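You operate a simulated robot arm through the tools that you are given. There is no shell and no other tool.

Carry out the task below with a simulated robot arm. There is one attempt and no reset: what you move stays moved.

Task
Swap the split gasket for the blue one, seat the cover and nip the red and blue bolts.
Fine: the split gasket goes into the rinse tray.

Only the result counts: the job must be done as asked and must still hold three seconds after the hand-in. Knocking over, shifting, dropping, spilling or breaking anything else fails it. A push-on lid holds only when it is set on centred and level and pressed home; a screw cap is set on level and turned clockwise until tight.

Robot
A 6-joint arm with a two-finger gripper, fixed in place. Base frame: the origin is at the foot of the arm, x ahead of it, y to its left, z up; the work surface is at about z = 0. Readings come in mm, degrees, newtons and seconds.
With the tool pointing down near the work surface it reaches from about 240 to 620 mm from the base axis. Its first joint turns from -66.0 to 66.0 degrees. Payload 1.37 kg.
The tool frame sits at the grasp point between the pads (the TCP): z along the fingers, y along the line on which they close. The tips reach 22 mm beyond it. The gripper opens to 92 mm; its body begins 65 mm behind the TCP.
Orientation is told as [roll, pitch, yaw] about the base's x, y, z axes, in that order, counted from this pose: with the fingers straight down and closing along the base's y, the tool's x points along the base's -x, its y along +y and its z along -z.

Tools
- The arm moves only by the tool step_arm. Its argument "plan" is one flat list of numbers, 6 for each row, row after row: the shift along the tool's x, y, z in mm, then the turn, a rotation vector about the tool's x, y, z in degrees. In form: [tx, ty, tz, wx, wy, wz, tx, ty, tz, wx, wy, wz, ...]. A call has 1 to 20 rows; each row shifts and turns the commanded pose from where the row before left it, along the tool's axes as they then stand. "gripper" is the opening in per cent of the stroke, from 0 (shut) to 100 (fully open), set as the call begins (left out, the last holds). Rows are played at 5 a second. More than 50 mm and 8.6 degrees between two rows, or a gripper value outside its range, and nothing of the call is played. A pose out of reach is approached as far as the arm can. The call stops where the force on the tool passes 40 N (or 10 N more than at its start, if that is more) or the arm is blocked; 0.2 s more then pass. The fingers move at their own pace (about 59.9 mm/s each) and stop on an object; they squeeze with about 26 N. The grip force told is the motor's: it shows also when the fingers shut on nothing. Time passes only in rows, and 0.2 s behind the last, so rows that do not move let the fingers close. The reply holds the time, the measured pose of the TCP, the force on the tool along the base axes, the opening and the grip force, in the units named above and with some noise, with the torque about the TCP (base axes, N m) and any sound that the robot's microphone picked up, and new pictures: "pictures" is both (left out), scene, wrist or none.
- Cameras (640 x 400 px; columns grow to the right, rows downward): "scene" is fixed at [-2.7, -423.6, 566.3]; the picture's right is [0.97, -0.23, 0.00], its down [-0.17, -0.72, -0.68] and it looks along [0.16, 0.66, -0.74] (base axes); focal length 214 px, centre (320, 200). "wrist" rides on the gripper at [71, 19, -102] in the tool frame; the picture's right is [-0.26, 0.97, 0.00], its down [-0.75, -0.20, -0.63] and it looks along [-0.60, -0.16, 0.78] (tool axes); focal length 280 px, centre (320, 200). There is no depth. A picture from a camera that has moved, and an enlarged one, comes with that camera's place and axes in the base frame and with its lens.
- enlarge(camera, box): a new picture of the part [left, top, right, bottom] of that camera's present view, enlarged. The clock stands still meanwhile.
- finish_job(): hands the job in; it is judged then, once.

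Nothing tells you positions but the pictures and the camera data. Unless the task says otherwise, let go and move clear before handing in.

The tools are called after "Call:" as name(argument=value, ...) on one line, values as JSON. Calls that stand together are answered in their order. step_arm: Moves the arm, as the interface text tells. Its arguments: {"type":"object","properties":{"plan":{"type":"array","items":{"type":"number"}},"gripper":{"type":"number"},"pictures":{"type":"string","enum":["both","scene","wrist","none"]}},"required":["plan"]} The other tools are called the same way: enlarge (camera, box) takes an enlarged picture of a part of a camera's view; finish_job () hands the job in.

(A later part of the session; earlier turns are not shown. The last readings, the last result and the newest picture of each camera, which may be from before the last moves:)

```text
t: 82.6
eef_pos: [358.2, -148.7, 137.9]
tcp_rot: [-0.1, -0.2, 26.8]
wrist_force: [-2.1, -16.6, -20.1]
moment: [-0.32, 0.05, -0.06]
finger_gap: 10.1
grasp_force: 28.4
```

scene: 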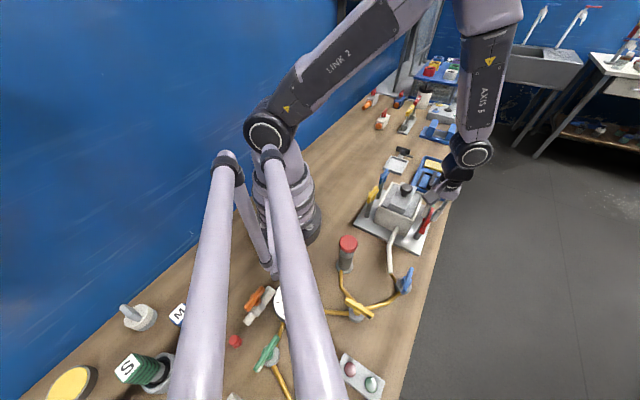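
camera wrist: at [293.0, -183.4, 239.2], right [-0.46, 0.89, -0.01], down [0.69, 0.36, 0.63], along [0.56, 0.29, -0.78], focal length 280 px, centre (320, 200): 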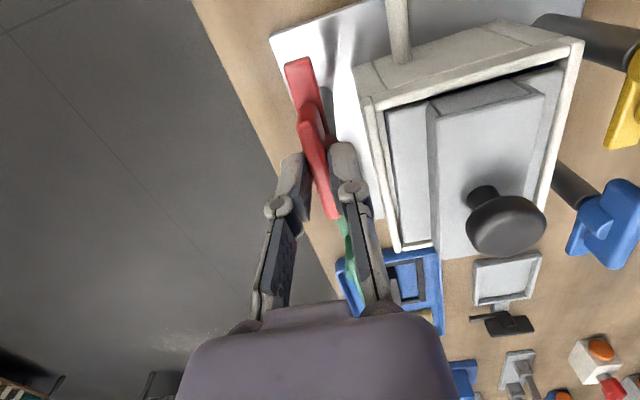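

Call:
step_arm(plan=[0, -1.1, 0.9, 0, 0, 0, 0, 0, 0, 0, 0, 0], pictures="both")

Call:
enlarge(camera="scene", box=[405, 185, 445, 230])

Call:
enlarge(camera="wrist", box=[220, 30, 420, 210])

```text
t: 83.2
eef_pos: [358.6, -148.1, 138.3]
tcp_rot: [0.0, -0.3, 26.8]
wrist_force: [-11.9, -1.2, 8.4]
moment: [0.23, -0.29, 0.01]
finger_gap: 10.0
grasp_force: 28.3
camera wrist: at [286.5, -163.7, 239.8], right [-0.2, 0.98, 0.0], down [0.76, 0.16, 0.63], along [0.61, 0.13, -0.78], focal length 280 px, centre (320, 200)
```

scene: 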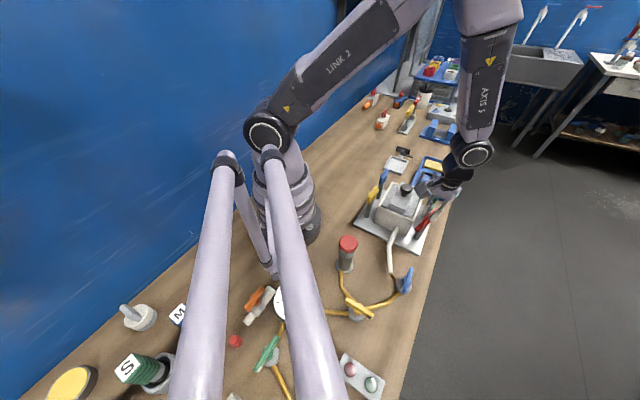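
wrist: 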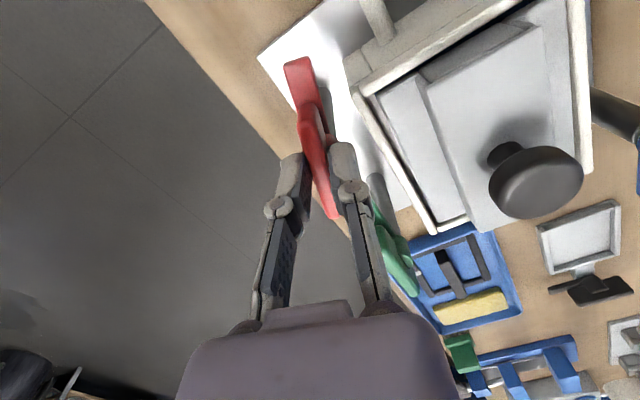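

```text
8.89 times, centred on (425, 208) of scene
camera zoom: at [-2.7, -423.6, 566.3], right [0.97, -0.23, 0.0], down [-0.17, -0.72, -0.68], along [0.16, 0.66, -0.74], focal length 1906 px, centre (-613, 133)
```

zoom: 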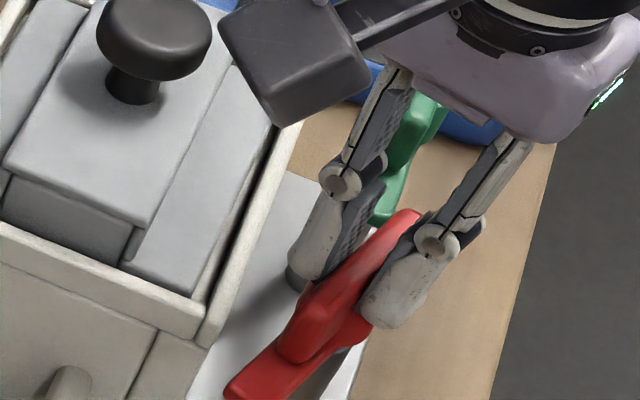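

```text
2.22 times, centred on (320, 120) of wrist
camera zoom: at [286.5, -163.7, 239.8], right [-0.2, 0.98, 0.0], down [0.76, 0.16, 0.63], along [0.61, 0.13, -0.78], focal length 623 px, centre (320, 378)
```

zoom: 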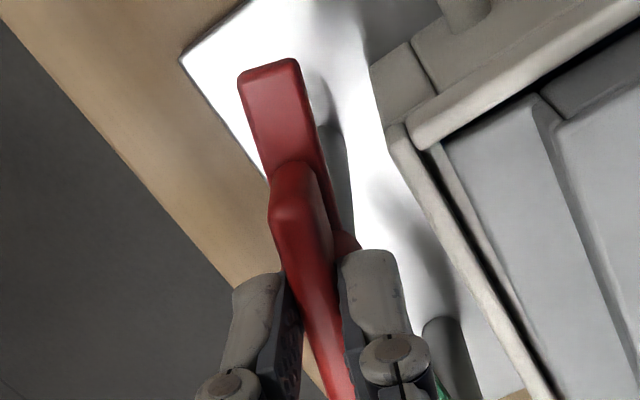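

The handle turns with the gripper without slipping. I'll continue clockwise, trimming the residual forces after each step.

Call:
step_arm(plan=[0.8, 0.4, -0.3, 0, 0, 0, 0.07, 0.35, 0, 0, 0, 4, 0.07, 0.35, 0, 0, 0, 4, 0, 0, 0, 0, 0, 0], pictures="none")

```text
t: 84.2
eef_pos: [357.6, -148.4, 138.0]
tcp_rot: [-0.2, -0.4, 18.8]
wrist_force: [6.9, 12.2, 14.8]
moment: [0.16, 0.25, 0.04]
finger_gap: 9.9
grasp_force: 28.2
```

Call:
step_arm(plan=[-0.6, 0.6, -0.6, 0, 0, 0, 0, 0.35, 0, 0, 0, 4, 0, 0.35, 0, 0, 0, 4, 0, 0, 0, 0, 0, 0], pictures="none")

```text
t: 85.2
eef_pos: [356.7, -149.5, 138.2]
tcp_rot: [-0.1, -0.4, 10.6]
wrist_force: [17.2, 8.0, -12.0]
moment: [0.19, -0.4, 0.02]
finger_gap: 10.0
grasp_force: 27.5
```

Call:
step_arm(plan=[-1.2, 0.3, 0.5, 0, 0, 0, 0, 0, 0, 0, 0, 0], pictures="none")

Call:
enlarge(camera="scene", box=[405, 185, 445, 230])

Call:
enlarge(camera="wrist", box=[220, 30, 420, 210])

```text
t: 85.8
eef_pos: [357.8, -147.6, 138.3]
tcp_rot: [0.0, -0.2, 10.6]
wrist_force: [-9.6, -17.2, 15.9]
moment: [-0.3, -0.23, -0.09]
finger_gap: 9.5
grasp_force: 28.5
```

```text
8.89 times, centred on (425, 208) of scene
camera zoom: at [-2.8, -423.6, 566.3], right [0.97, -0.23, 0.0], down [-0.17, -0.72, -0.68], along [0.16, 0.66, -0.74], focal length 1906 px, centre (-613, 133)
```

zoom: 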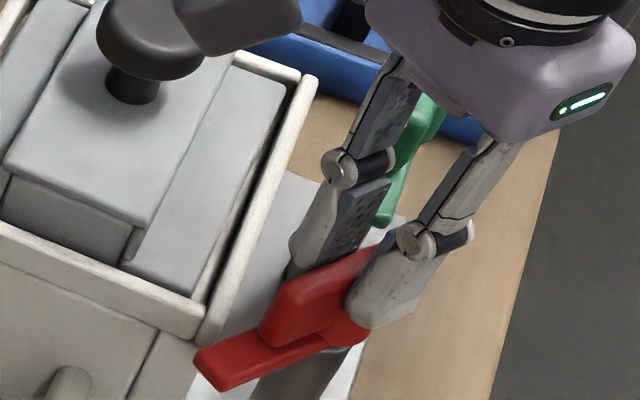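

```text
2.22 times, centred on (320, 120) of wrist
camera zoom: at [284.2, -142.2, 240.1], right [0.08, 1.0, 0.0], down [0.78, -0.06, 0.63], along [0.63, -0.05, -0.78], focal length 623 px, centre (320, 378)
```

zoom: 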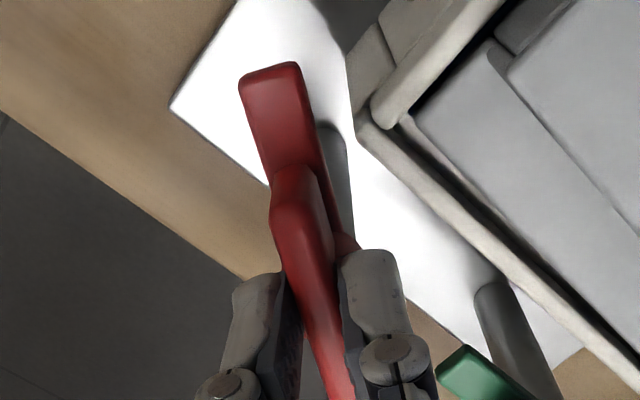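

About 32° turned so far. I'll make smaller corrections, as the arm is stiffer than I assumed, and continue.

Call:
step_arm(plan=[0.5, -0.5, -0.4, 0, 0, 0, 0, 0.15, 0, 0, 0, 4, 0, 0.15, 0, 0, 0, 4, 0, 0, 0, 0, 0, 0], pictures="none")

```text
t: 86.8
eef_pos: [357.7, -147.1, 138.6]
tcp_rot: [0.1, -0.2, 2.6]
wrist_force: [-15.7, -19.6, 15.5]
moment: [-0.43, 0.31, -0.12]
finger_gap: 10.0
grasp_force: 28.4
```

Call:
step_arm(plan=[0.6, -0.7, -0.5, 0, 0, 0, 0, 0, 0, 0, 0, 0], pictures="none")

```text
t: 87.4
eef_pos: [358.3, -147.3, 138.3]
tcp_rot: [0.1, -0.2, 2.8]
wrist_force: [-11.1, -9.2, 6.6]
moment: [-0.19, 0.68, -0.04]
finger_gap: 10.1
grasp_force: 28.3
```

Call:
step_arm(plan=[0.5, -0.5, -0.2, 0, 0, 0, 0, 0, 0, 0, 0, 4, 0, 0, 0, 0, 0, 4, 0, 0, 0, 0, 0, 0], pictures="none")

```text
t: 88.4
eef_pos: [358.2, -146.9, 139.7]
tcp_rot: [0.1, -0.3, -5.1]
wrist_force: [-1.3, 35.2, 3.1]
moment: [0.63, -0.73, 0.19]
finger_gap: 10.1
grasp_force: 28.4
```

The lateral force has jumped to 35 N, so the hook may be touching something. I'll look before going further.

Call:
enlarge(camera="scene", box=[400, 190, 440, 235])

Call:
enlarge(camera="wrist", box=[220, 20, 420, 200])

```text
8.89 times, centred on (420, 212) of scene
camera zoom: at [-2.6, -423.6, 566.3], right [0.97, -0.23, 0.0], down [-0.17, -0.72, -0.68], along [0.16, 0.66, -0.74], focal length 1906 px, centre (-569, 89)
```

zoom: 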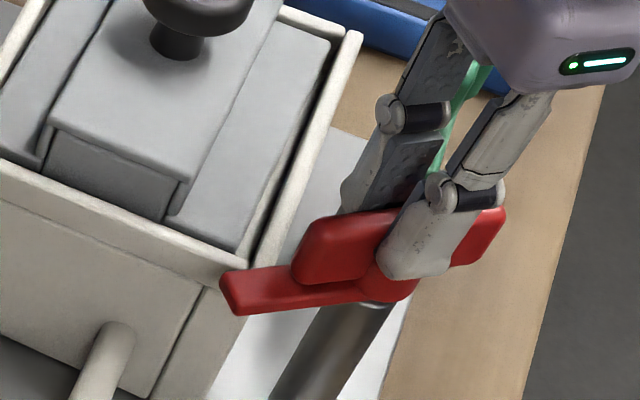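

```text
2.22 times, centred on (320, 110) of wrist
camera zoom: at [288.6, -121.4, 240.1], right [0.35, 0.94, 0.0], down [0.73, -0.27, 0.63], along [0.59, -0.22, -0.78], focal length 623 px, centre (320, 400)
```

zoom: 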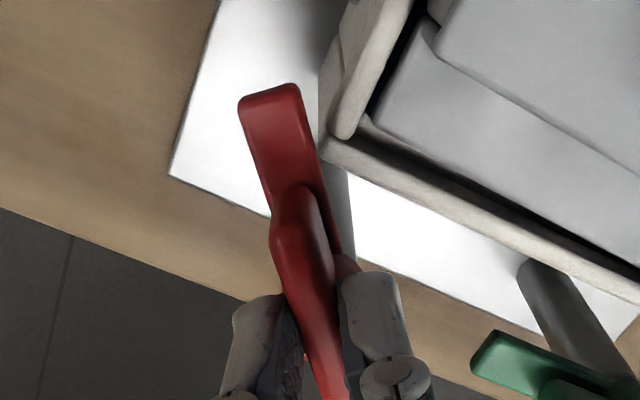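

The hook looks clear of the rim. Working through all the force readings, the post axis is about 4.7 mm ahead of my grip centre, so I need a larger follow-up shift. I'll correct now and then continue turning along that arc.

Call:
step_arm(plan=[0.1, 0.8, 0, 0, 0, 0, 0.05, 0.8, 0, 0, 0, 0, 0, 0, 0, 0, 0, 0], pictures="none")

```text
t: 89.2
eef_pos: [357.3, -146.4, 138.9]
tcp_rot: [0.2, -0.2, -5.2]
wrist_force: [3.2, 29.5, -5.9]
moment: [0.61, 0.59, 0.12]
finger_gap: 10.1
grasp_force: 28.3
```

Call:
step_arm(plan=[0.05, 1.0, 0, 0, 0, 0, 0, 0, 0, 0, 0, 0], pictures="none")

Call:
step_arm(plan=[0.05, 1.0, 0, 0, 0, 0, 0, 0, 0, 0, 0, 0], pictures="none")

Call:
enlarge(camera="wrist", box=[220, 20, 420, 200])

Call:
enlarge(camera="scene", box=[400, 190, 440, 235])

```text
t: 89.8
eef_pos: [358.6, -147.6, 138.2]
tcp_rot: [0.1, -0.2, -5.2]
wrist_force: [-2.7, 12.5, -14.0]
moment: [0.21, 0.13, 0.04]
finger_gap: 10.1
grasp_force: 27.9
```

```text
t: 90.4
eef_pos: [358.2, -146.3, 139.4]
tcp_rot: [-0.1, -0.2, -5.3]
wrist_force: [-5.9, -12.7, -21.7]
moment: [-0.25, 0.17, -0.08]
finger_gap: 10.0
grasp_force: 27.4
```

```text
2.22 times, centred on (320, 110) of wrist
camera zoom: at [288.5, -120.9, 240.5], right [0.35, 0.94, 0.0], down [0.73, -0.27, 0.63], along [0.59, -0.22, -0.78], focal length 623 px, centre (320, 400)
```

zoom: 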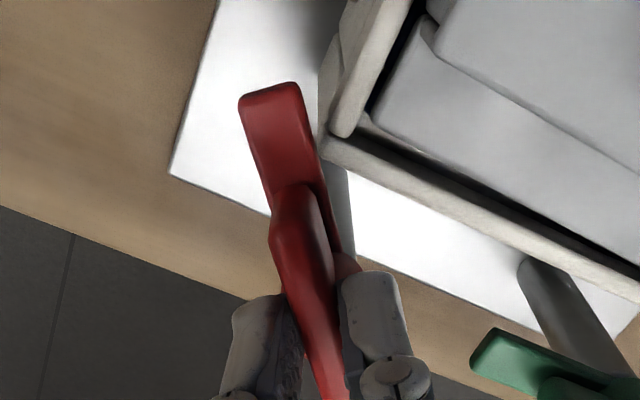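

```text
8.89 times, centred on (420, 212) of scene
camera zoom: at [-2.6, -423.7, 566.3], right [0.97, -0.23, 0.0], down [-0.17, -0.72, -0.68], along [0.16, 0.66, -0.74], focal length 1906 px, centre (-569, 89)
```

zoom: 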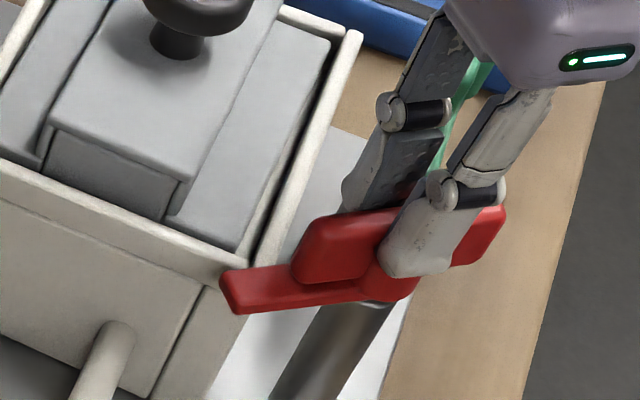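

Call:
step_arm(plan=[0, -0.1, 0.7, 0, 0, 4, 0, 0.43, 0, 0, 0, 4, 0, 0, 0, 0, 0, 0], pictures="none")

```text
t: 91.2
eef_pos: [357.0, -145.9, 138.9]
tcp_rot: [0.1, -0.4, -13.2]
wrist_force: [-11.3, -31.3, -7.3]
moment: [-0.44, 0.77, -0.16]
finger_gap: 9.8
grasp_force: 28.1
```

Call:
step_arm(plan=[0, -0.9, 0.2, 0, 0, 0, 0, 0, 0, 0, 0, 0], pictures="none")

Call:
enlarge(camera="wrist", box=[220, 20, 420, 200])

Call:
enlarge(camera="scene", box=[400, 190, 440, 235])

```text
t: 91.8
eef_pos: [357.2, -147.1, 139.3]
tcp_rot: [0.1, -0.4, -13.2]
wrist_force: [-10.6, -21.9, 10.7]
moment: [-0.45, 0.21, -0.13]
finger_gap: 9.9
grasp_force: 28.1
```

```text
2.22 times, centred on (320, 110) of wrist
camera zoom: at [292.7, -111.0, 240.5], right [0.48, 0.88, 0.0], down [0.68, -0.37, 0.63], along [0.56, -0.3, -0.78], focal length 623 px, centre (320, 400)
```

zoom: 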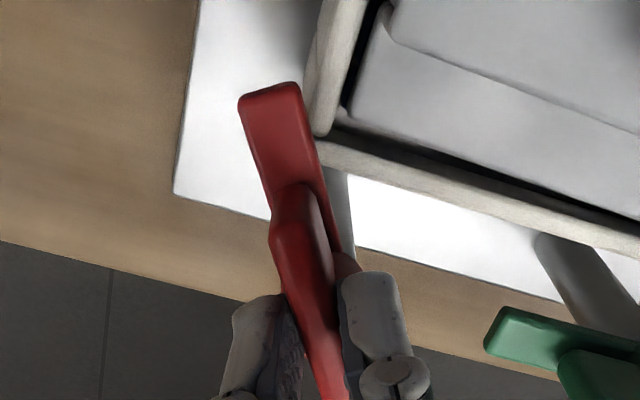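

```text
8.89 times, centred on (420, 212) of scene
camera zoom: at [-2.7, -423.6, 566.3], right [0.97, -0.23, 0.0], down [-0.17, -0.72, -0.68], along [0.16, 0.66, -0.74], focal length 1906 px, centre (-569, 89)
```

zoom: 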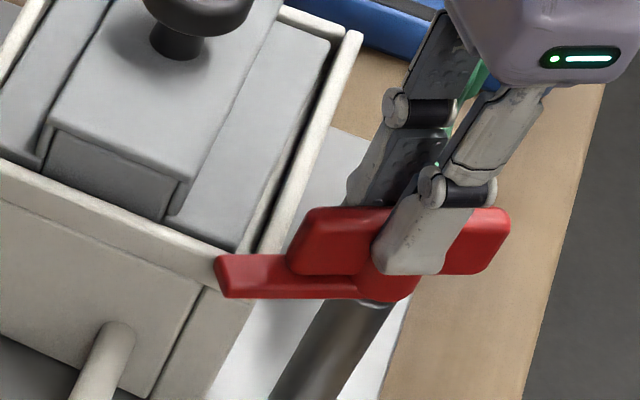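

Call:
step_arm(plan=[0, -0.9, -0.3, 0, 0, 0, 0, 0, 0, 0, 0, 0], pictures="none")

```text
t: 92.4
eef_pos: [358.3, -145.7, 139.8]
tcp_rot: [0.1, -0.3, -13.2]
wrist_force: [-7.1, -5.3, 22.1]
moment: [-0.12, 0.09, -0.06]
finger_gap: 10.1
grasp_force: 27.8
```

Call:
step_arm(plan=[0, 0.4, -0.8, 0, 0, 4, 0, 0.4, 0, 0, 0, 4, 0, 0, 0, 0, 0, 0], pictures="none")

Call:
enlarge(camera="scene", box=[400, 190, 440, 235])

```text
t: 93.2
eef_pos: [358.3, -144.8, 138.8]
tcp_rot: [0.1, -0.3, -21.3]
wrist_force: [8.3, -5.9, -16.7]
moment: [-0.27, -0.55, -0.01]
finger_gap: 10.1
grasp_force: 28.1
```

```text
8.89 times, centred on (420, 212) of scene
camera zoom: at [-2.6, -423.6, 566.3], right [0.97, -0.23, 0.0], down [-0.17, -0.72, -0.68], along [0.16, 0.66, -0.74], focal length 1906 px, centre (-569, 89)
```

zoom: 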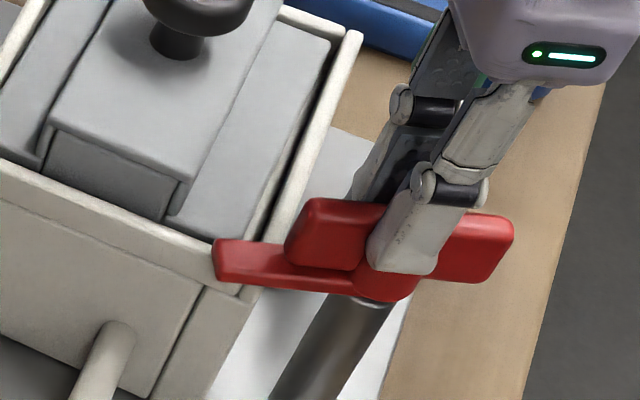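

Forces are low now and the hook is swinging over the rim corner. I'll continue.

Call:
step_arm(plan=[-0.1, 0.3, 0.6, 0, 0, 4, 0, 0.3, 0, 0, 0, 4, 0, 0, 0, 0, 0, 0], pictures="none")

Call:
enlarge(camera="scene", box=[400, 190, 440, 235])

Call:
enlarge(camera="wrist", box=[220, 20, 420, 200])

```text
t: 94.0
eef_pos: [358.9, -145.5, 140.6]
tcp_rot: [0.2, -0.3, -29.2]
wrist_force: [13.8, 12.2, 1.2]
moment: [0.65, 0.39, 0.07]
finger_gap: 9.8
grasp_force: 27.7
```

```text
8.89 times, centred on (420, 212) of scene
camera zoom: at [-2.6, -423.6, 566.3], right [0.97, -0.23, 0.0], down [-0.17, -0.72, -0.68], along [0.16, 0.66, -0.74], focal length 1906 px, centre (-569, 89)
```

zoom: 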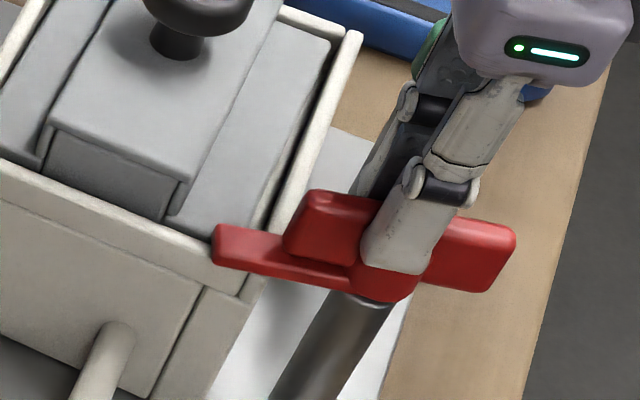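

```text
2.22 times, centred on (320, 110) of wrist
camera zoom: at [305.3, -93.6, 240.6], right [0.7, 0.71, 0.0], down [0.55, -0.55, 0.63], along [0.45, -0.44, -0.78], focal length 623 px, centre (320, 400)
```

zoom: 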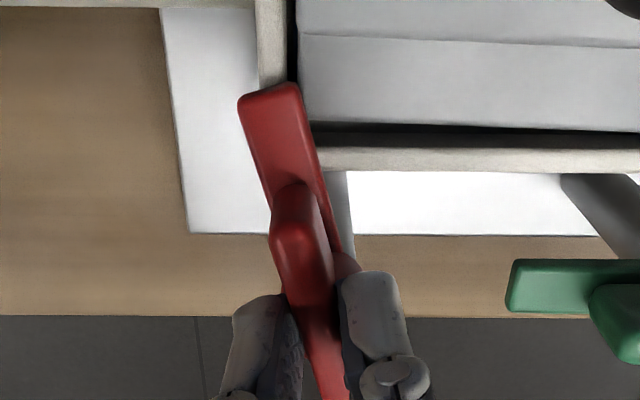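

Call:
step_arm(plan=[-0.1, 0.6, 0, 0, 0, 4, 0, 0.4, 0, 0, 0, 4, 0, 0, 0, 0, 0, 0], pictures="none")

Call:
enlarge(camera="scene", box=[400, 190, 440, 235])

Call:
enlarge(camera="wrist", box=[220, 20, 420, 200])

```text
t: 94.8
eef_pos: [357.5, -144.3, 139.2]
tcp_rot: [0.3, -0.4, -37.2]
wrist_force: [17.1, 17.3, 1.3]
moment: [0.21, -0.59, 0.14]
finger_gap: 9.9
grasp_force: 28.4
```

```text
8.89 times, centred on (420, 212) of scene
camera zoom: at [-2.7, -423.6, 566.3], right [0.97, -0.23, 0.0], down [-0.17, -0.72, -0.68], along [0.16, 0.66, -0.74], focal length 1906 px, centre (-569, 89)
```

zoom: 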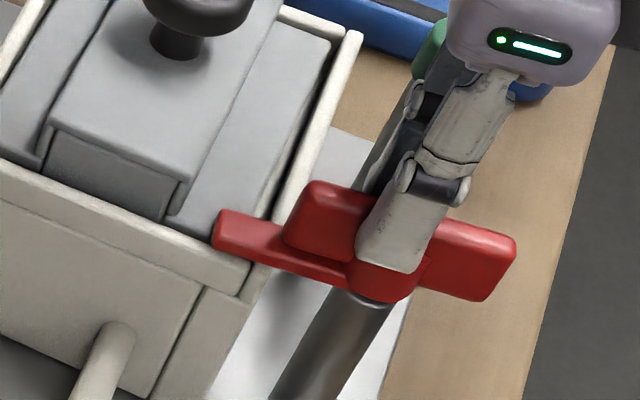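

```text
2.22 times, centred on (320, 110) of wrist
camera zoom: at [313.2, -86.3, 240.5], right [0.79, 0.61, 0.01], down [0.47, -0.62, 0.63], along [0.39, -0.5, -0.78], focal length 623 px, centre (320, 400)
```

zoom: 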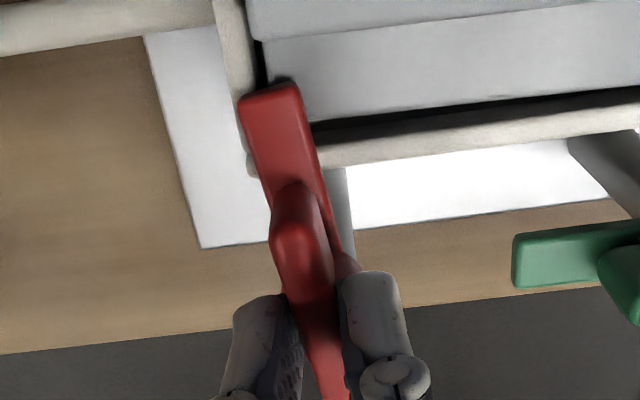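

80° turned, and the hook now overlaps the cover flange. There's still no resisting torque, so I'll continue past 90° watching for the bite.

Call:
step_arm(plan=[0, 0.8, 0, 0, 0, 4, 0, 0.5, 0, 0, 0, 4, 0, 0, 0, 0, 0, 0], pictures="none")

Call:
enlarge(camera="scene", box=[400, 190, 440, 235])

Call:
enlarge(camera="wrist", box=[220, 20, 420, 200])

```text
t: 95.6
eef_pos: [360.0, -143.4, 139.2]
tcp_rot: [0.2, -0.2, -45.3]
wrist_force: [7.2, -0.3, 8.6]
moment: [-0.44, -0.54, 0.1]
finger_gap: 9.7
grasp_force: 27.5
```

```text
8.89 times, centred on (420, 212) of scene
camera zoom: at [-2.7, -423.6, 566.3], right [0.97, -0.23, 0.0], down [-0.17, -0.72, -0.68], along [0.16, 0.66, -0.74], focal length 1906 px, centre (-569, 89)
```

zoom: 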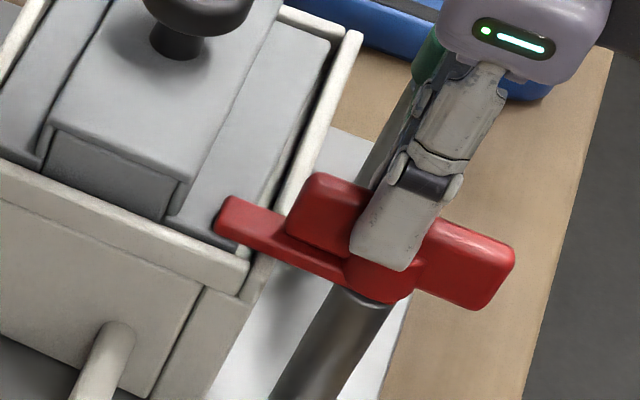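

```text
2.22 times, centred on (320, 110) of wrist
camera zoom: at [322.3, -80.1, 240.6], right [0.87, 0.49, 0.0], down [0.38, -0.68, 0.63], along [0.31, -0.54, -0.78], focal length 623 px, centre (320, 400)
```

zoom: 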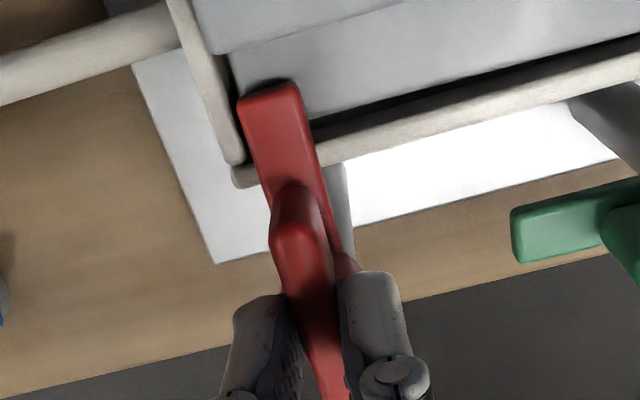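

At 88° a small resisting torque appears. I'll continue in 3° steps to feel for the nip.

Call:
step_arm(plan=[0, 0.2, 0, 0, 0, 3, 0, 0, 0, 0, 0, 0], pictures="none")

Call:
step_arm(plan=[0, 0.2, 0, 0, 0, 3, 0, 0, 0, 0, 0, 0], pictures="none")

Call:
enlarge(camera="scene", box=[400, 190, 440, 235])

Call:
enlarge(camera="wrist", box=[220, 20, 420, 200])

```text
t: 96.2
eef_pos: [359.0, -143.3, 138.8]
tcp_rot: [0.2, -0.2, -48.1]
wrist_force: [3.3, -7.3, 14.1]
moment: [-0.19, -0.03, 0.48]
finger_gap: 10.6
grasp_force: 28.1
```

```text
t: 96.8
eef_pos: [358.0, -142.7, 139.1]
tcp_rot: [0.3, -0.1, -51.3]
wrist_force: [-9.3, -23.4, 19.2]
moment: [-0.52, 0.17, 0.45]
finger_gap: 11.5
grasp_force: 27.6
```

```text
8.89 times, centred on (420, 212) of scene
camera zoom: at [-2.8, -423.6, 566.4], right [0.97, -0.23, 0.0], down [-0.17, -0.72, -0.68], along [0.16, 0.66, -0.74], focal length 1906 px, centre (-569, 89)
```

zoom: 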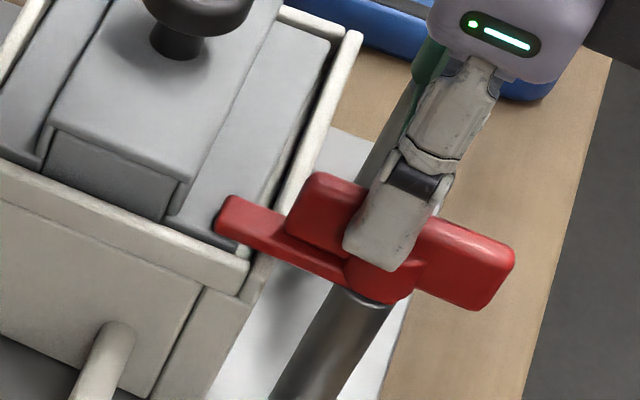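

```text
2.22 times, centred on (320, 110) of wrist
camera zoom: at [329.2, -76.3, 240.5], right [0.92, 0.4, 0.0], down [0.31, -0.72, 0.63], along [0.25, -0.57, -0.78], focal length 623 px, centre (320, 400)
```

zoom: 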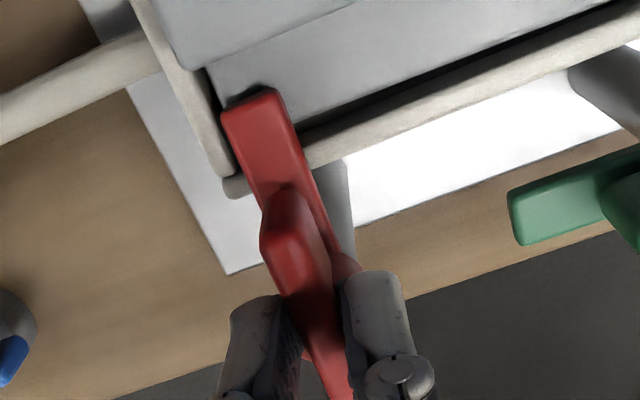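

The torque rose sharply to about 0.48 N·m at almost exactly 90°, and the handle stopped with its hook over the cover flange, so red is nipped. I'll ease the twist, release and lift off.

Call:
step_arm(plan=[0, -0.3, 0, 0, 0, -3.5, 0, 0, 0, 0, 0, 0], pictures="none")

Call:
step_arm(plan=[0, 0, 0, 0, 0, 0, 0, 0, 0, 0, 0, 0, 0, 0, 0, 0, 0, 0], gripper=30, pictures="none")

Call:
step_arm(plan=[0, 0, -10, 0, 0, 0, 0, 0, -30, 0, 0, 0, 0, 0, -40, 0, 0, 0, 0, 0, 0, 0, 0, 0])

Call:
enlarge(camera="scene", box=[385, 185, 440, 235])

Call:
enlarge(camera="wrist", box=[200, 0, 440, 200])

```text
t: 97.4
eef_pos: [358.6, -143.8, 138.8]
tcp_rot: [0.2, -0.1, -47.8]
wrist_force: [-9.2, -24.4, 10.4]
moment: [-0.45, 0.25, 0.44]
finger_gap: 10.5
grasp_force: 27.9
```

```text
t: 98.2
eef_pos: [359.6, -143.3, 138.8]
tcp_rot: [0.2, -0.1, -47.7]
wrist_force: [0.2, 0.3, -0.2]
moment: [0.02, 0.01, 0.0]
finger_gap: 27.4
grasp_force: 0.1
```

```text
t: 99.2
eef_pos: [359.7, -142.3, 218.2]
tcp_rot: [0.2, -0.3, -47.7]
wrist_force: [0.6, -1.2, -0.8]
moment: [-0.01, -0.02, -0.03]
finger_gap: 27.7
grasp_force: 0.1
camera wrist: at [325.5, -76.7, 319.4], right [0.89, 0.46, 0.0], down [0.35, -0.7, 0.63], along [0.29, -0.56, -0.78], focal length 280 px, centre (320, 200)
```

scene: 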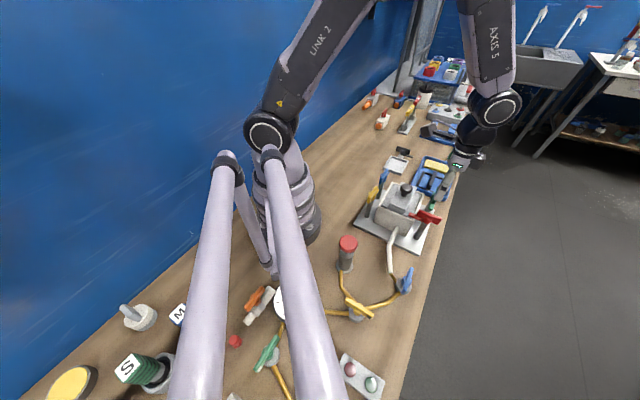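
wrist: 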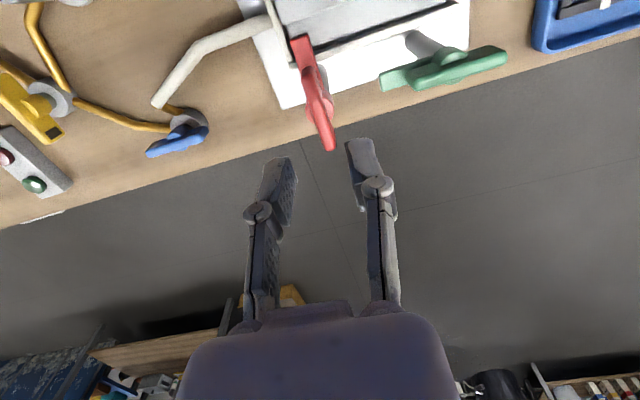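

```text
8.00 times, centred on (412, 210) of scene
camera zoom: at [-2.7, -423.6, 566.3], right [0.97, -0.23, 0.0], down [-0.17, -0.72, -0.68], along [0.16, 0.66, -0.74], focal length 1716 px, centre (-420, 120)
```

zoom: 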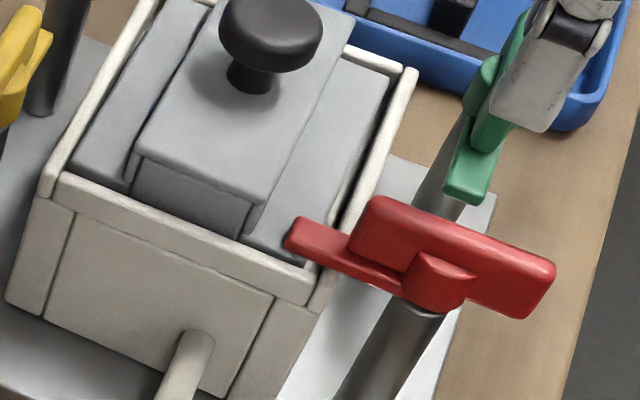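

```text
2.00 times, centred on (320, 100) of wrist
camera zoom: at [325.5, -76.7, 319.4], right [0.89, 0.46, 0.0], down [0.35, -0.7, 0.63], along [0.29, -0.56, -0.78], focal length 561 px, centre (320, 400)
```

zoom: 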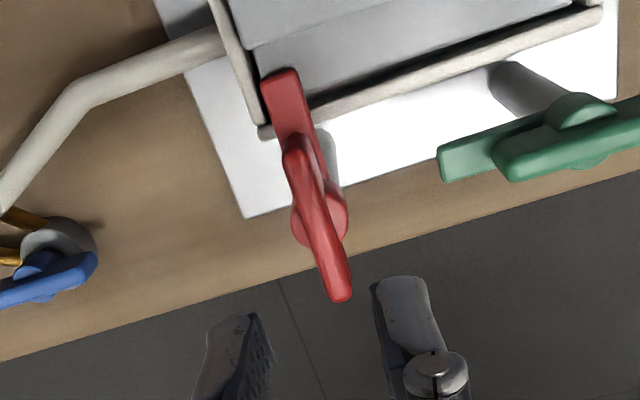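

Red is fully over and its hook sits on the flange. I'll turn the gripper back to 43° and move over to the blue handle.

Call:
step_arm(plan=[0, 0, 0, 0, 0, -7.56, 0, 0, 0, 0, 0, -7.56, 0, 0, 0, 0, 0, -7.56, 0, 0, 0, 0, 0, -7.56, 0, 0, 0, 0, 0, -7.56, 0, 0, 0, 0, 0, -7.56, 0, 0, 0, 0, 0, -7.56, 0, 0, 0, 0, 0, -7.56, 0, 0, 0, 0, 0, -7.56, 0, 0, 0, 0, 0, -7.56, 0, 0, 0, 0, 0, -7.56, 0, 0, 0, 0, 0, -7.54], pictures="none")

Call:
step_arm(plan=[-17.9, 31.4, 3.6, 0, 0, 0, -17.9, 31.4, 3.6, 0, 0, 0, -17.9, 31.4, 3.6, 0, 0, 0, -17.9, 31.4, 3.6, 0, 0, 0, -17.9, 31.4, 3.6, 0, 0, 0, 0, 0, 0, 0, 0, 0], gripper=42)

Call:
enlarge(camera="wrist", box=[220, 0, 420, 180])

Call:
enlarge(camera="scene", box=[365, 160, 405, 205])

```text
t: 101.8
eef_pos: [358.1, -143.4, 218.4]
tcp_rot: [-0.2, -0.1, 43.3]
wrist_force: [0.3, -0.7, 0.0]
moment: [-0.05, 0.01, 0.0]
finger_gap: 27.9
grasp_force: 0.0
```

```text
t: 103.2
eef_pos: [317.7, 33.9, 200.1]
tcp_rot: [-0.2, -0.2, 42.9]
wrist_force: [0.0, 0.5, 0.7]
moment: [-0.03, 0.0, 0.0]
finger_gap: 38.5
grasp_force: 0.1
camera wrist: at [250.8, -1.0, 301.6], right [-0.47, 0.88, 0.0], down [0.69, 0.36, 0.63], along [0.56, 0.29, -0.78], focal length 280 px, centre (320, 200)
```

scene: 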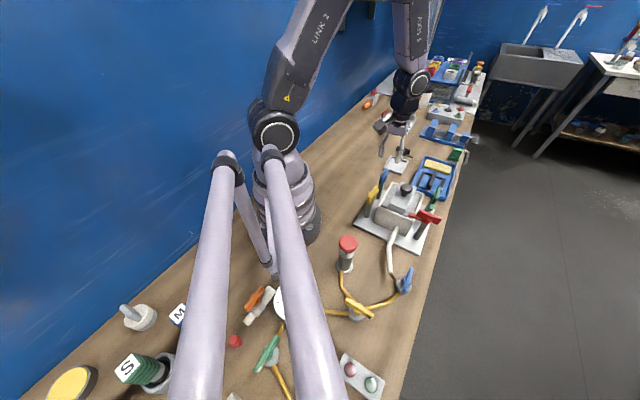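
wrist: 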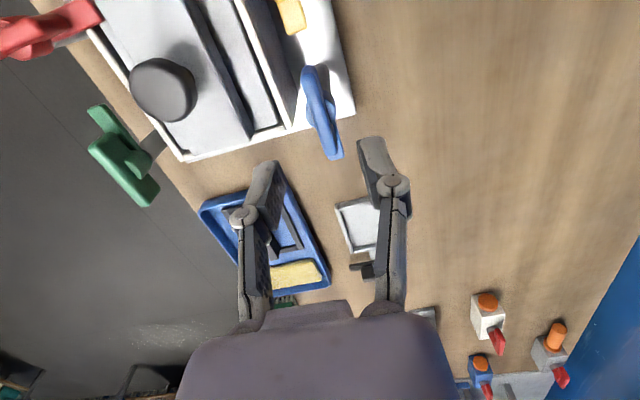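

```text
2.22 times, centred on (320, 90) of wrist
camera zoom: at [250.8, -1.0, 301.6], right [-0.47, 0.88, 0.0], down [0.69, 0.36, 0.63], along [0.56, 0.29, -0.78], focal length 623 px, centre (320, 444)
```

zoom: 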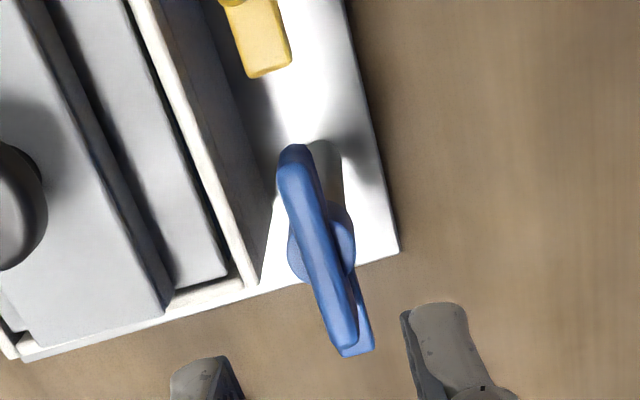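

```text
8.89 times, centred on (385, 182) of scene
camera zoom: at [-2.7, -423.6, 566.3], right [0.97, -0.23, 0.0], down [-0.17, -0.72, -0.68], along [0.16, 0.66, -0.74], focal length 1906 px, centre (-258, 356)
```

zoom: 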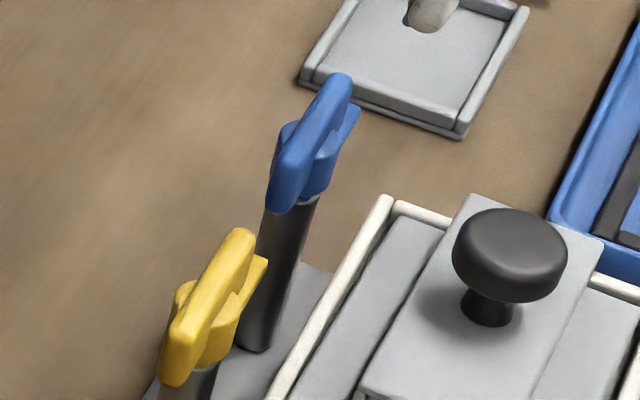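

The blue handle is nearly under the gripper. Allowing for the offset I found on red, I need only a small nudge before descending.

Call:
step_arm(plan=[-1.0, 0.3, 0, 0, 0, 0, 0, 0, 20, 0, 0, 0, 0, 0, 20, 0, 0, 0, 0, 0, 10, 0, 0, 0, 0, 0, 0, 0, 0, 0], gripper=34)

Call:
enlarge(camera="wrist", box=[220, 30, 420, 210])

Call:
enlarge(camera="scene", box=[365, 155, 405, 200])

```text
t: 104.4
eef_pos: [317.3, 33.5, 150.0]
tcp_rot: [-0.2, -0.2, 43.0]
wrist_force: [-0.4, 0.8, -0.1]
moment: [0.01, -0.01, 0.0]
finger_gap: 31.1
grasp_force: 0.0
camera wrist: at [251.7, -1.3, 251.4], right [-0.47, 0.88, 0.0], down [0.69, 0.36, 0.63], along [0.56, 0.29, -0.78], focal length 280 px, centre (320, 200)
```

scene: 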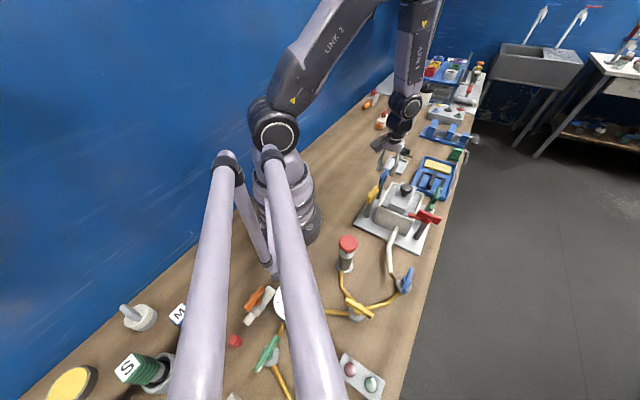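
wrist: 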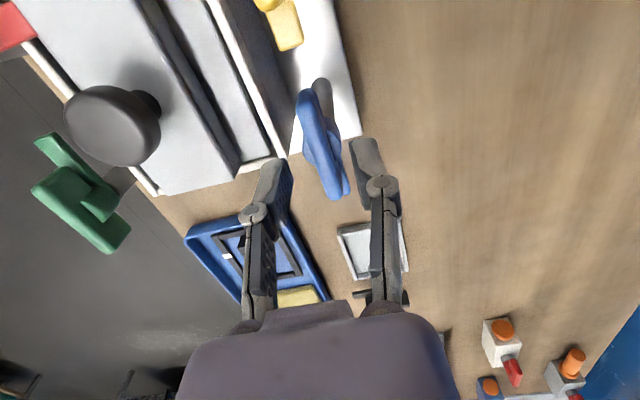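

```text
2.22 times, centred on (320, 120) of wrist
camera zoom: at [251.7, -1.3, 251.4], right [-0.47, 0.88, 0.0], down [0.69, 0.36, 0.63], along [0.56, 0.29, -0.78], focal length 623 px, centre (320, 378)
```

zoom: 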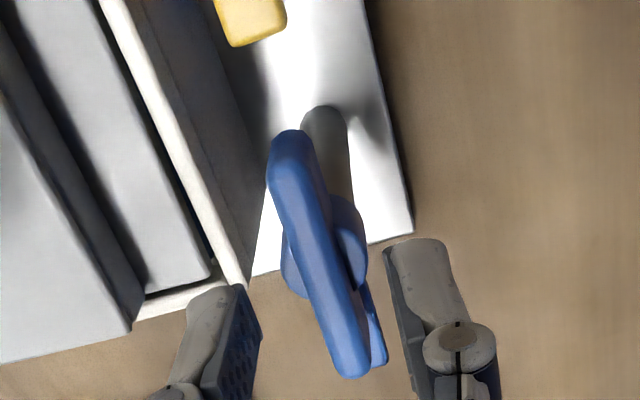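

```text
8.89 times, centred on (385, 178) of scene
camera zoom: at [-2.7, -423.6, 566.3], right [0.97, -0.23, 0.0], down [-0.17, -0.72, -0.68], along [0.16, 0.66, -0.74], focal length 1906 px, centre (-258, 400)
```

zoom: 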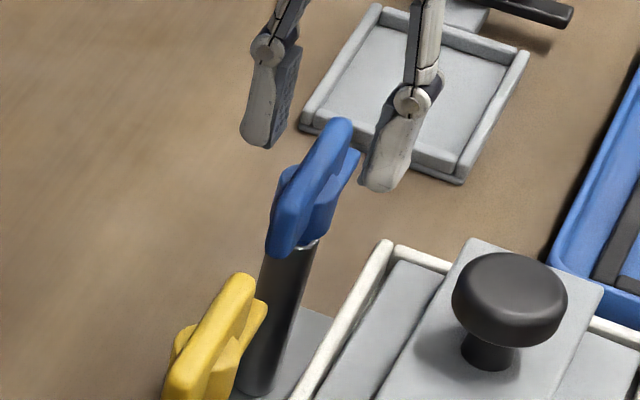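

Call:
step_arm(plan=[-0.8, 1.0, 0, 0, 0, 0, 0, 0, 6, 0, 0, 0, 0, 0, 6, 0, 0, 0, 0, 0, 0, 0, 0, 0], gripper=22)

Call:
enlarge(camera="wrist", box=[220, 30, 420, 210])

Call:
enlarge(camera="scene", box=[365, 155, 405, 200])

```text
t: 105.4
eef_pos: [318.3, 33.5, 139.1]
tcp_rot: [-0.2, -0.3, 43.0]
wrist_force: [0.2, 0.1, 0.2]
moment: [-0.01, -0.01, -0.03]
finger_gap: 20.4
grasp_force: 0.0
camera wrist: at [252.6, 0.0, 239.6], right [-0.47, 0.88, 0.0], down [0.69, 0.36, 0.63], along [0.56, 0.29, -0.78], focal length 280 px, centre (320, 200)
```

scene: 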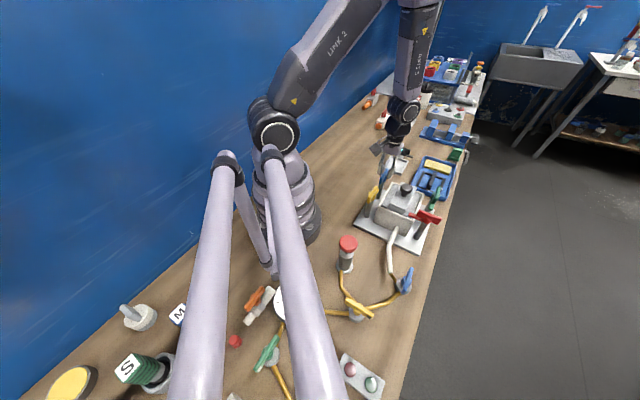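
wrist: 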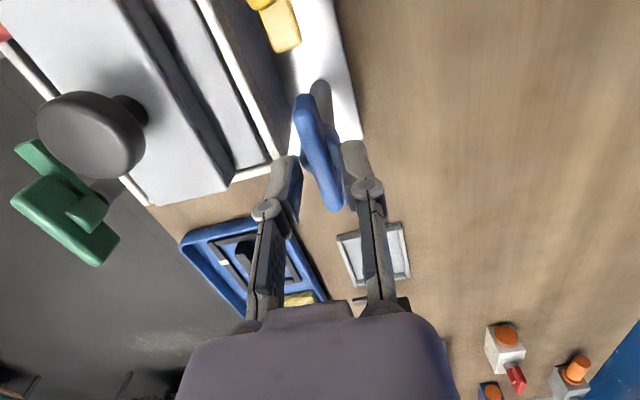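

```text
2.22 times, centred on (320, 120) of wrist
camera zoom: at [252.6, 0.0, 239.6], right [-0.47, 0.88, 0.0], down [0.69, 0.36, 0.63], along [0.56, 0.29, -0.78], focal length 623 px, centre (320, 378)
```

zoom: 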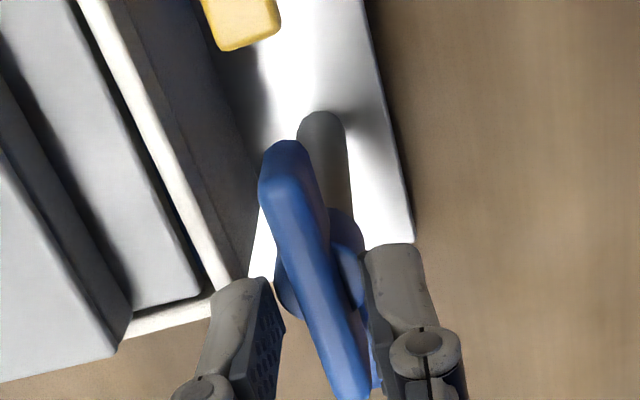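

```text
8.89 times, centred on (385, 178) of scene
camera zoom: at [-2.7, -423.6, 566.3], right [0.97, -0.23, 0.0], down [-0.17, -0.72, -0.68], along [0.16, 0.66, -0.74], focal length 1906 px, centre (-258, 400)
```

zoom: 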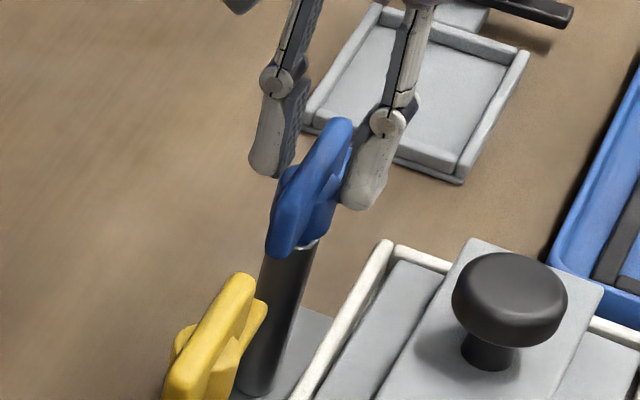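

Call:
step_arm(plan=[0, 0, 1.5, 0, 0, 0, 0, 0, 0, 0, 0, 0], pictures="none")

Call:
step_arm(plan=[0, 0, 0, 0, 0, 0, 0, 0, 0, 0, 0, 0, 0, 0, 0, 0, 0, 0], gripper=0, pictures="none")

Call:
enlarge(camera="wrist", box=[220, 30, 420, 210])

Call:
enlarge(camera="scene", box=[365, 155, 405, 200])

```text
t: 106.0
eef_pos: [318.2, 35.3, 136.6]
tcp_rot: [-0.3, -0.2, 43.0]
wrist_force: [-0.4, 1.8, 0.7]
moment: [0.0, 0.0, 0.0]
finger_gap: 20.1
grasp_force: 0.1
```

```text
t: 106.8
eef_pos: [318.6, 35.5, 137.6]
tcp_rot: [-0.1, -0.2, 43.0]
wrist_force: [-0.5, -0.6, 0.6]
moment: [-0.02, 0.0, 0.0]
finger_gap: 9.7
grasp_force: 27.6
```

```text
2.22 times, centred on (320, 120) of wrist
camera zoom: at [252.3, 0.4, 238.4], right [-0.47, 0.88, 0.0], down [0.69, 0.36, 0.63], along [0.56, 0.29, -0.78], focal length 623 px, centre (320, 378)
```

zoom: 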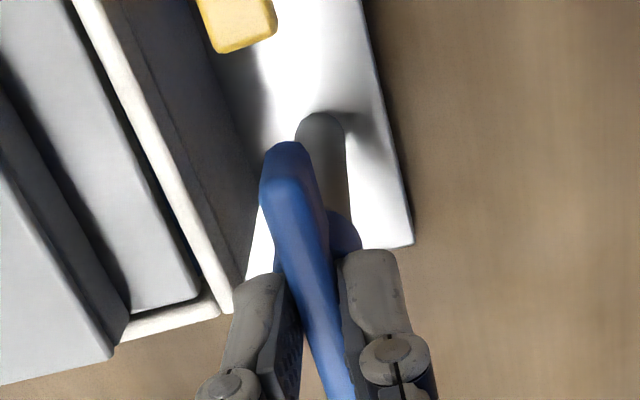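

```text
8.89 times, centred on (385, 178) of scene
camera zoom: at [-2.7, -423.6, 566.3], right [0.97, -0.23, 0.0], down [-0.17, -0.72, -0.68], along [0.16, 0.66, -0.74], focal length 1906 px, centre (-258, 400)
```

zoom: 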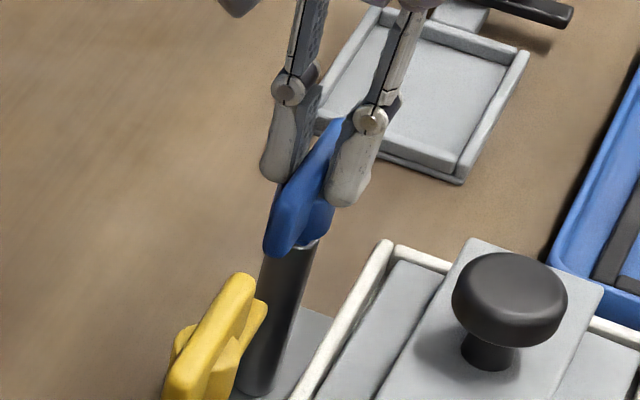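

The blue wing is gripped with almost zero side load. I'll start turning it clockwise.

Call:
step_arm(plan=[0, 0, 0, 0, 0, 4, 0, 0, 0, 0, 0, 4, 0, 0, 0, 0, 0, 0], pictures="none")

Call:
step_arm(plan=[0, 0, 0, 0, 0, 4, 0, 0, 0, 0, 0, 4, 0, 0, 0, 0, 0, 0], pictures="none")

Call:
enlarge(camera="scene", box=[365, 155, 405, 200])

```text
t: 107.6
eef_pos: [317.2, 34.4, 137.4]
tcp_rot: [-0.1, -0.3, 34.8]
wrist_force: [-6.8, 5.2, 17.0]
moment: [0.08, 0.25, -0.03]
finger_gap: 10.0
grasp_force: 28.1
```

```text
t: 108.4
eef_pos: [318.1, 35.6, 136.0]
tcp_rot: [0.0, -0.2, 26.9]
wrist_force: [-11.9, 6.7, 16.4]
moment: [0.36, -0.15, -0.01]
finger_gap: 10.1
grasp_force: 27.6
```

```text
8.89 times, centred on (385, 178) of scene
camera zoom: at [-2.7, -423.6, 566.3], right [0.97, -0.23, 0.0], down [-0.17, -0.72, -0.68], along [0.16, 0.66, -0.74], focal length 1906 px, centre (-258, 400)
```

zoom: 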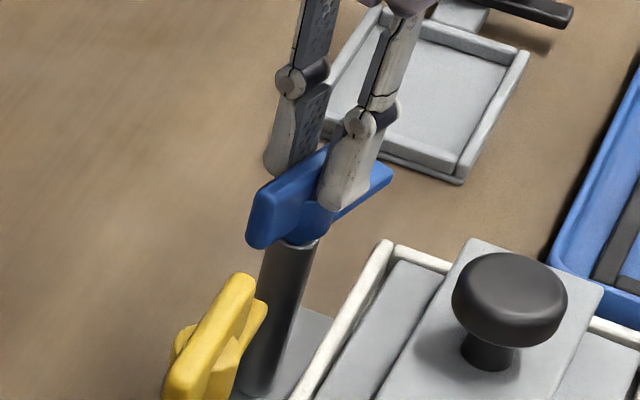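

It turns cleanly with small loads. I'll continue with slight corrections.

Call:
step_arm(plan=[0.2, 0.4, -0.7, 0, 0, 4, 0, 0.15, 0, 0, 0, 4, 0, 0, 0, 0, 0, 0], pictures="none")

Call:
step_arm(plan=[0, 0.15, 0, 0, 0, 4, 0, 0.15, 0, 0, 0, 4, 0, 0, 0, 0, 0, 0], pictures="none")

```text
t: 109.2
eef_pos: [316.3, 34.9, 137.8]
tcp_rot: [-0.1, -0.3, 18.8]
wrist_force: [4.0, -32.3, -21.1]
moment: [-0.57, -0.01, 0.03]
finger_gap: 9.8
grasp_force: 28.0
```

```text
t: 109.7
eef_pos: [317.9, 33.8, 138.0]
tcp_rot: [-0.1, -0.3, 14.2]
wrist_force: [0.6, -5.9, -0.4]
moment: [-0.19, 0.15, 0.02]
finger_gap: 9.8
grasp_force: 28.1
stopped in row 2: the force on the tool passed its limit at 51 N (the readings are from after the stop); the commanded pose is now the measured one
```

The force limit tripped from over-correction, and the pose has resynced with low load. I'll go on in smaller steps without the feed-forward.

Call:
step_arm(plan=[0, -0.1, 0, 0, 0, 4, 0, 0, 0, 0, 0, 0], pictures="none")

Call:
step_arm(plan=[0, 0, 0, 0, 0, 4, 0, 0, 0, 0, 0, 0], pictures="none")

Call:
enlarge(camera="scene", box=[365, 155, 405, 200])

```text
t: 110.3
eef_pos: [319.0, 34.2, 137.8]
tcp_rot: [-0.1, -0.3, 10.0]
wrist_force: [0.4, -14.5, -7.5]
moment: [-0.17, -0.72, 0.02]
finger_gap: 10.2
grasp_force: 27.7
```

```text
t: 110.9
eef_pos: [317.8, 33.4, 137.6]
tcp_rot: [0.1, -0.2, 6.0]
wrist_force: [3.1, -17.9, -0.7]
moment: [-0.41, 0.69, 0.0]
finger_gap: 10.2
grasp_force: 27.6
```

```text
8.89 times, centred on (385, 178) of scene
camera zoom: at [-2.6, -423.6, 566.3], right [0.97, -0.23, 0.0], down [-0.17, -0.72, -0.68], along [0.16, 0.66, -0.74], focal length 1906 px, centre (-258, 400)
```

zoom: 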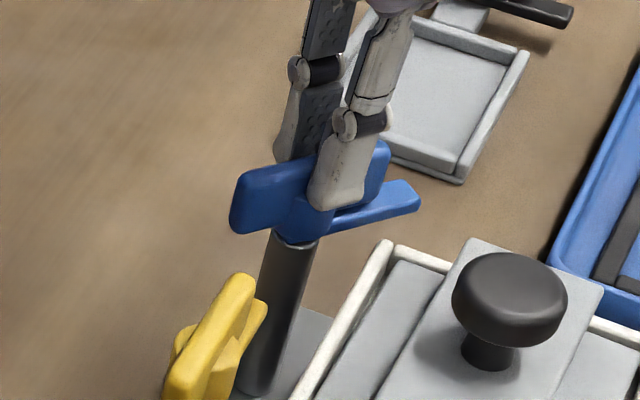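

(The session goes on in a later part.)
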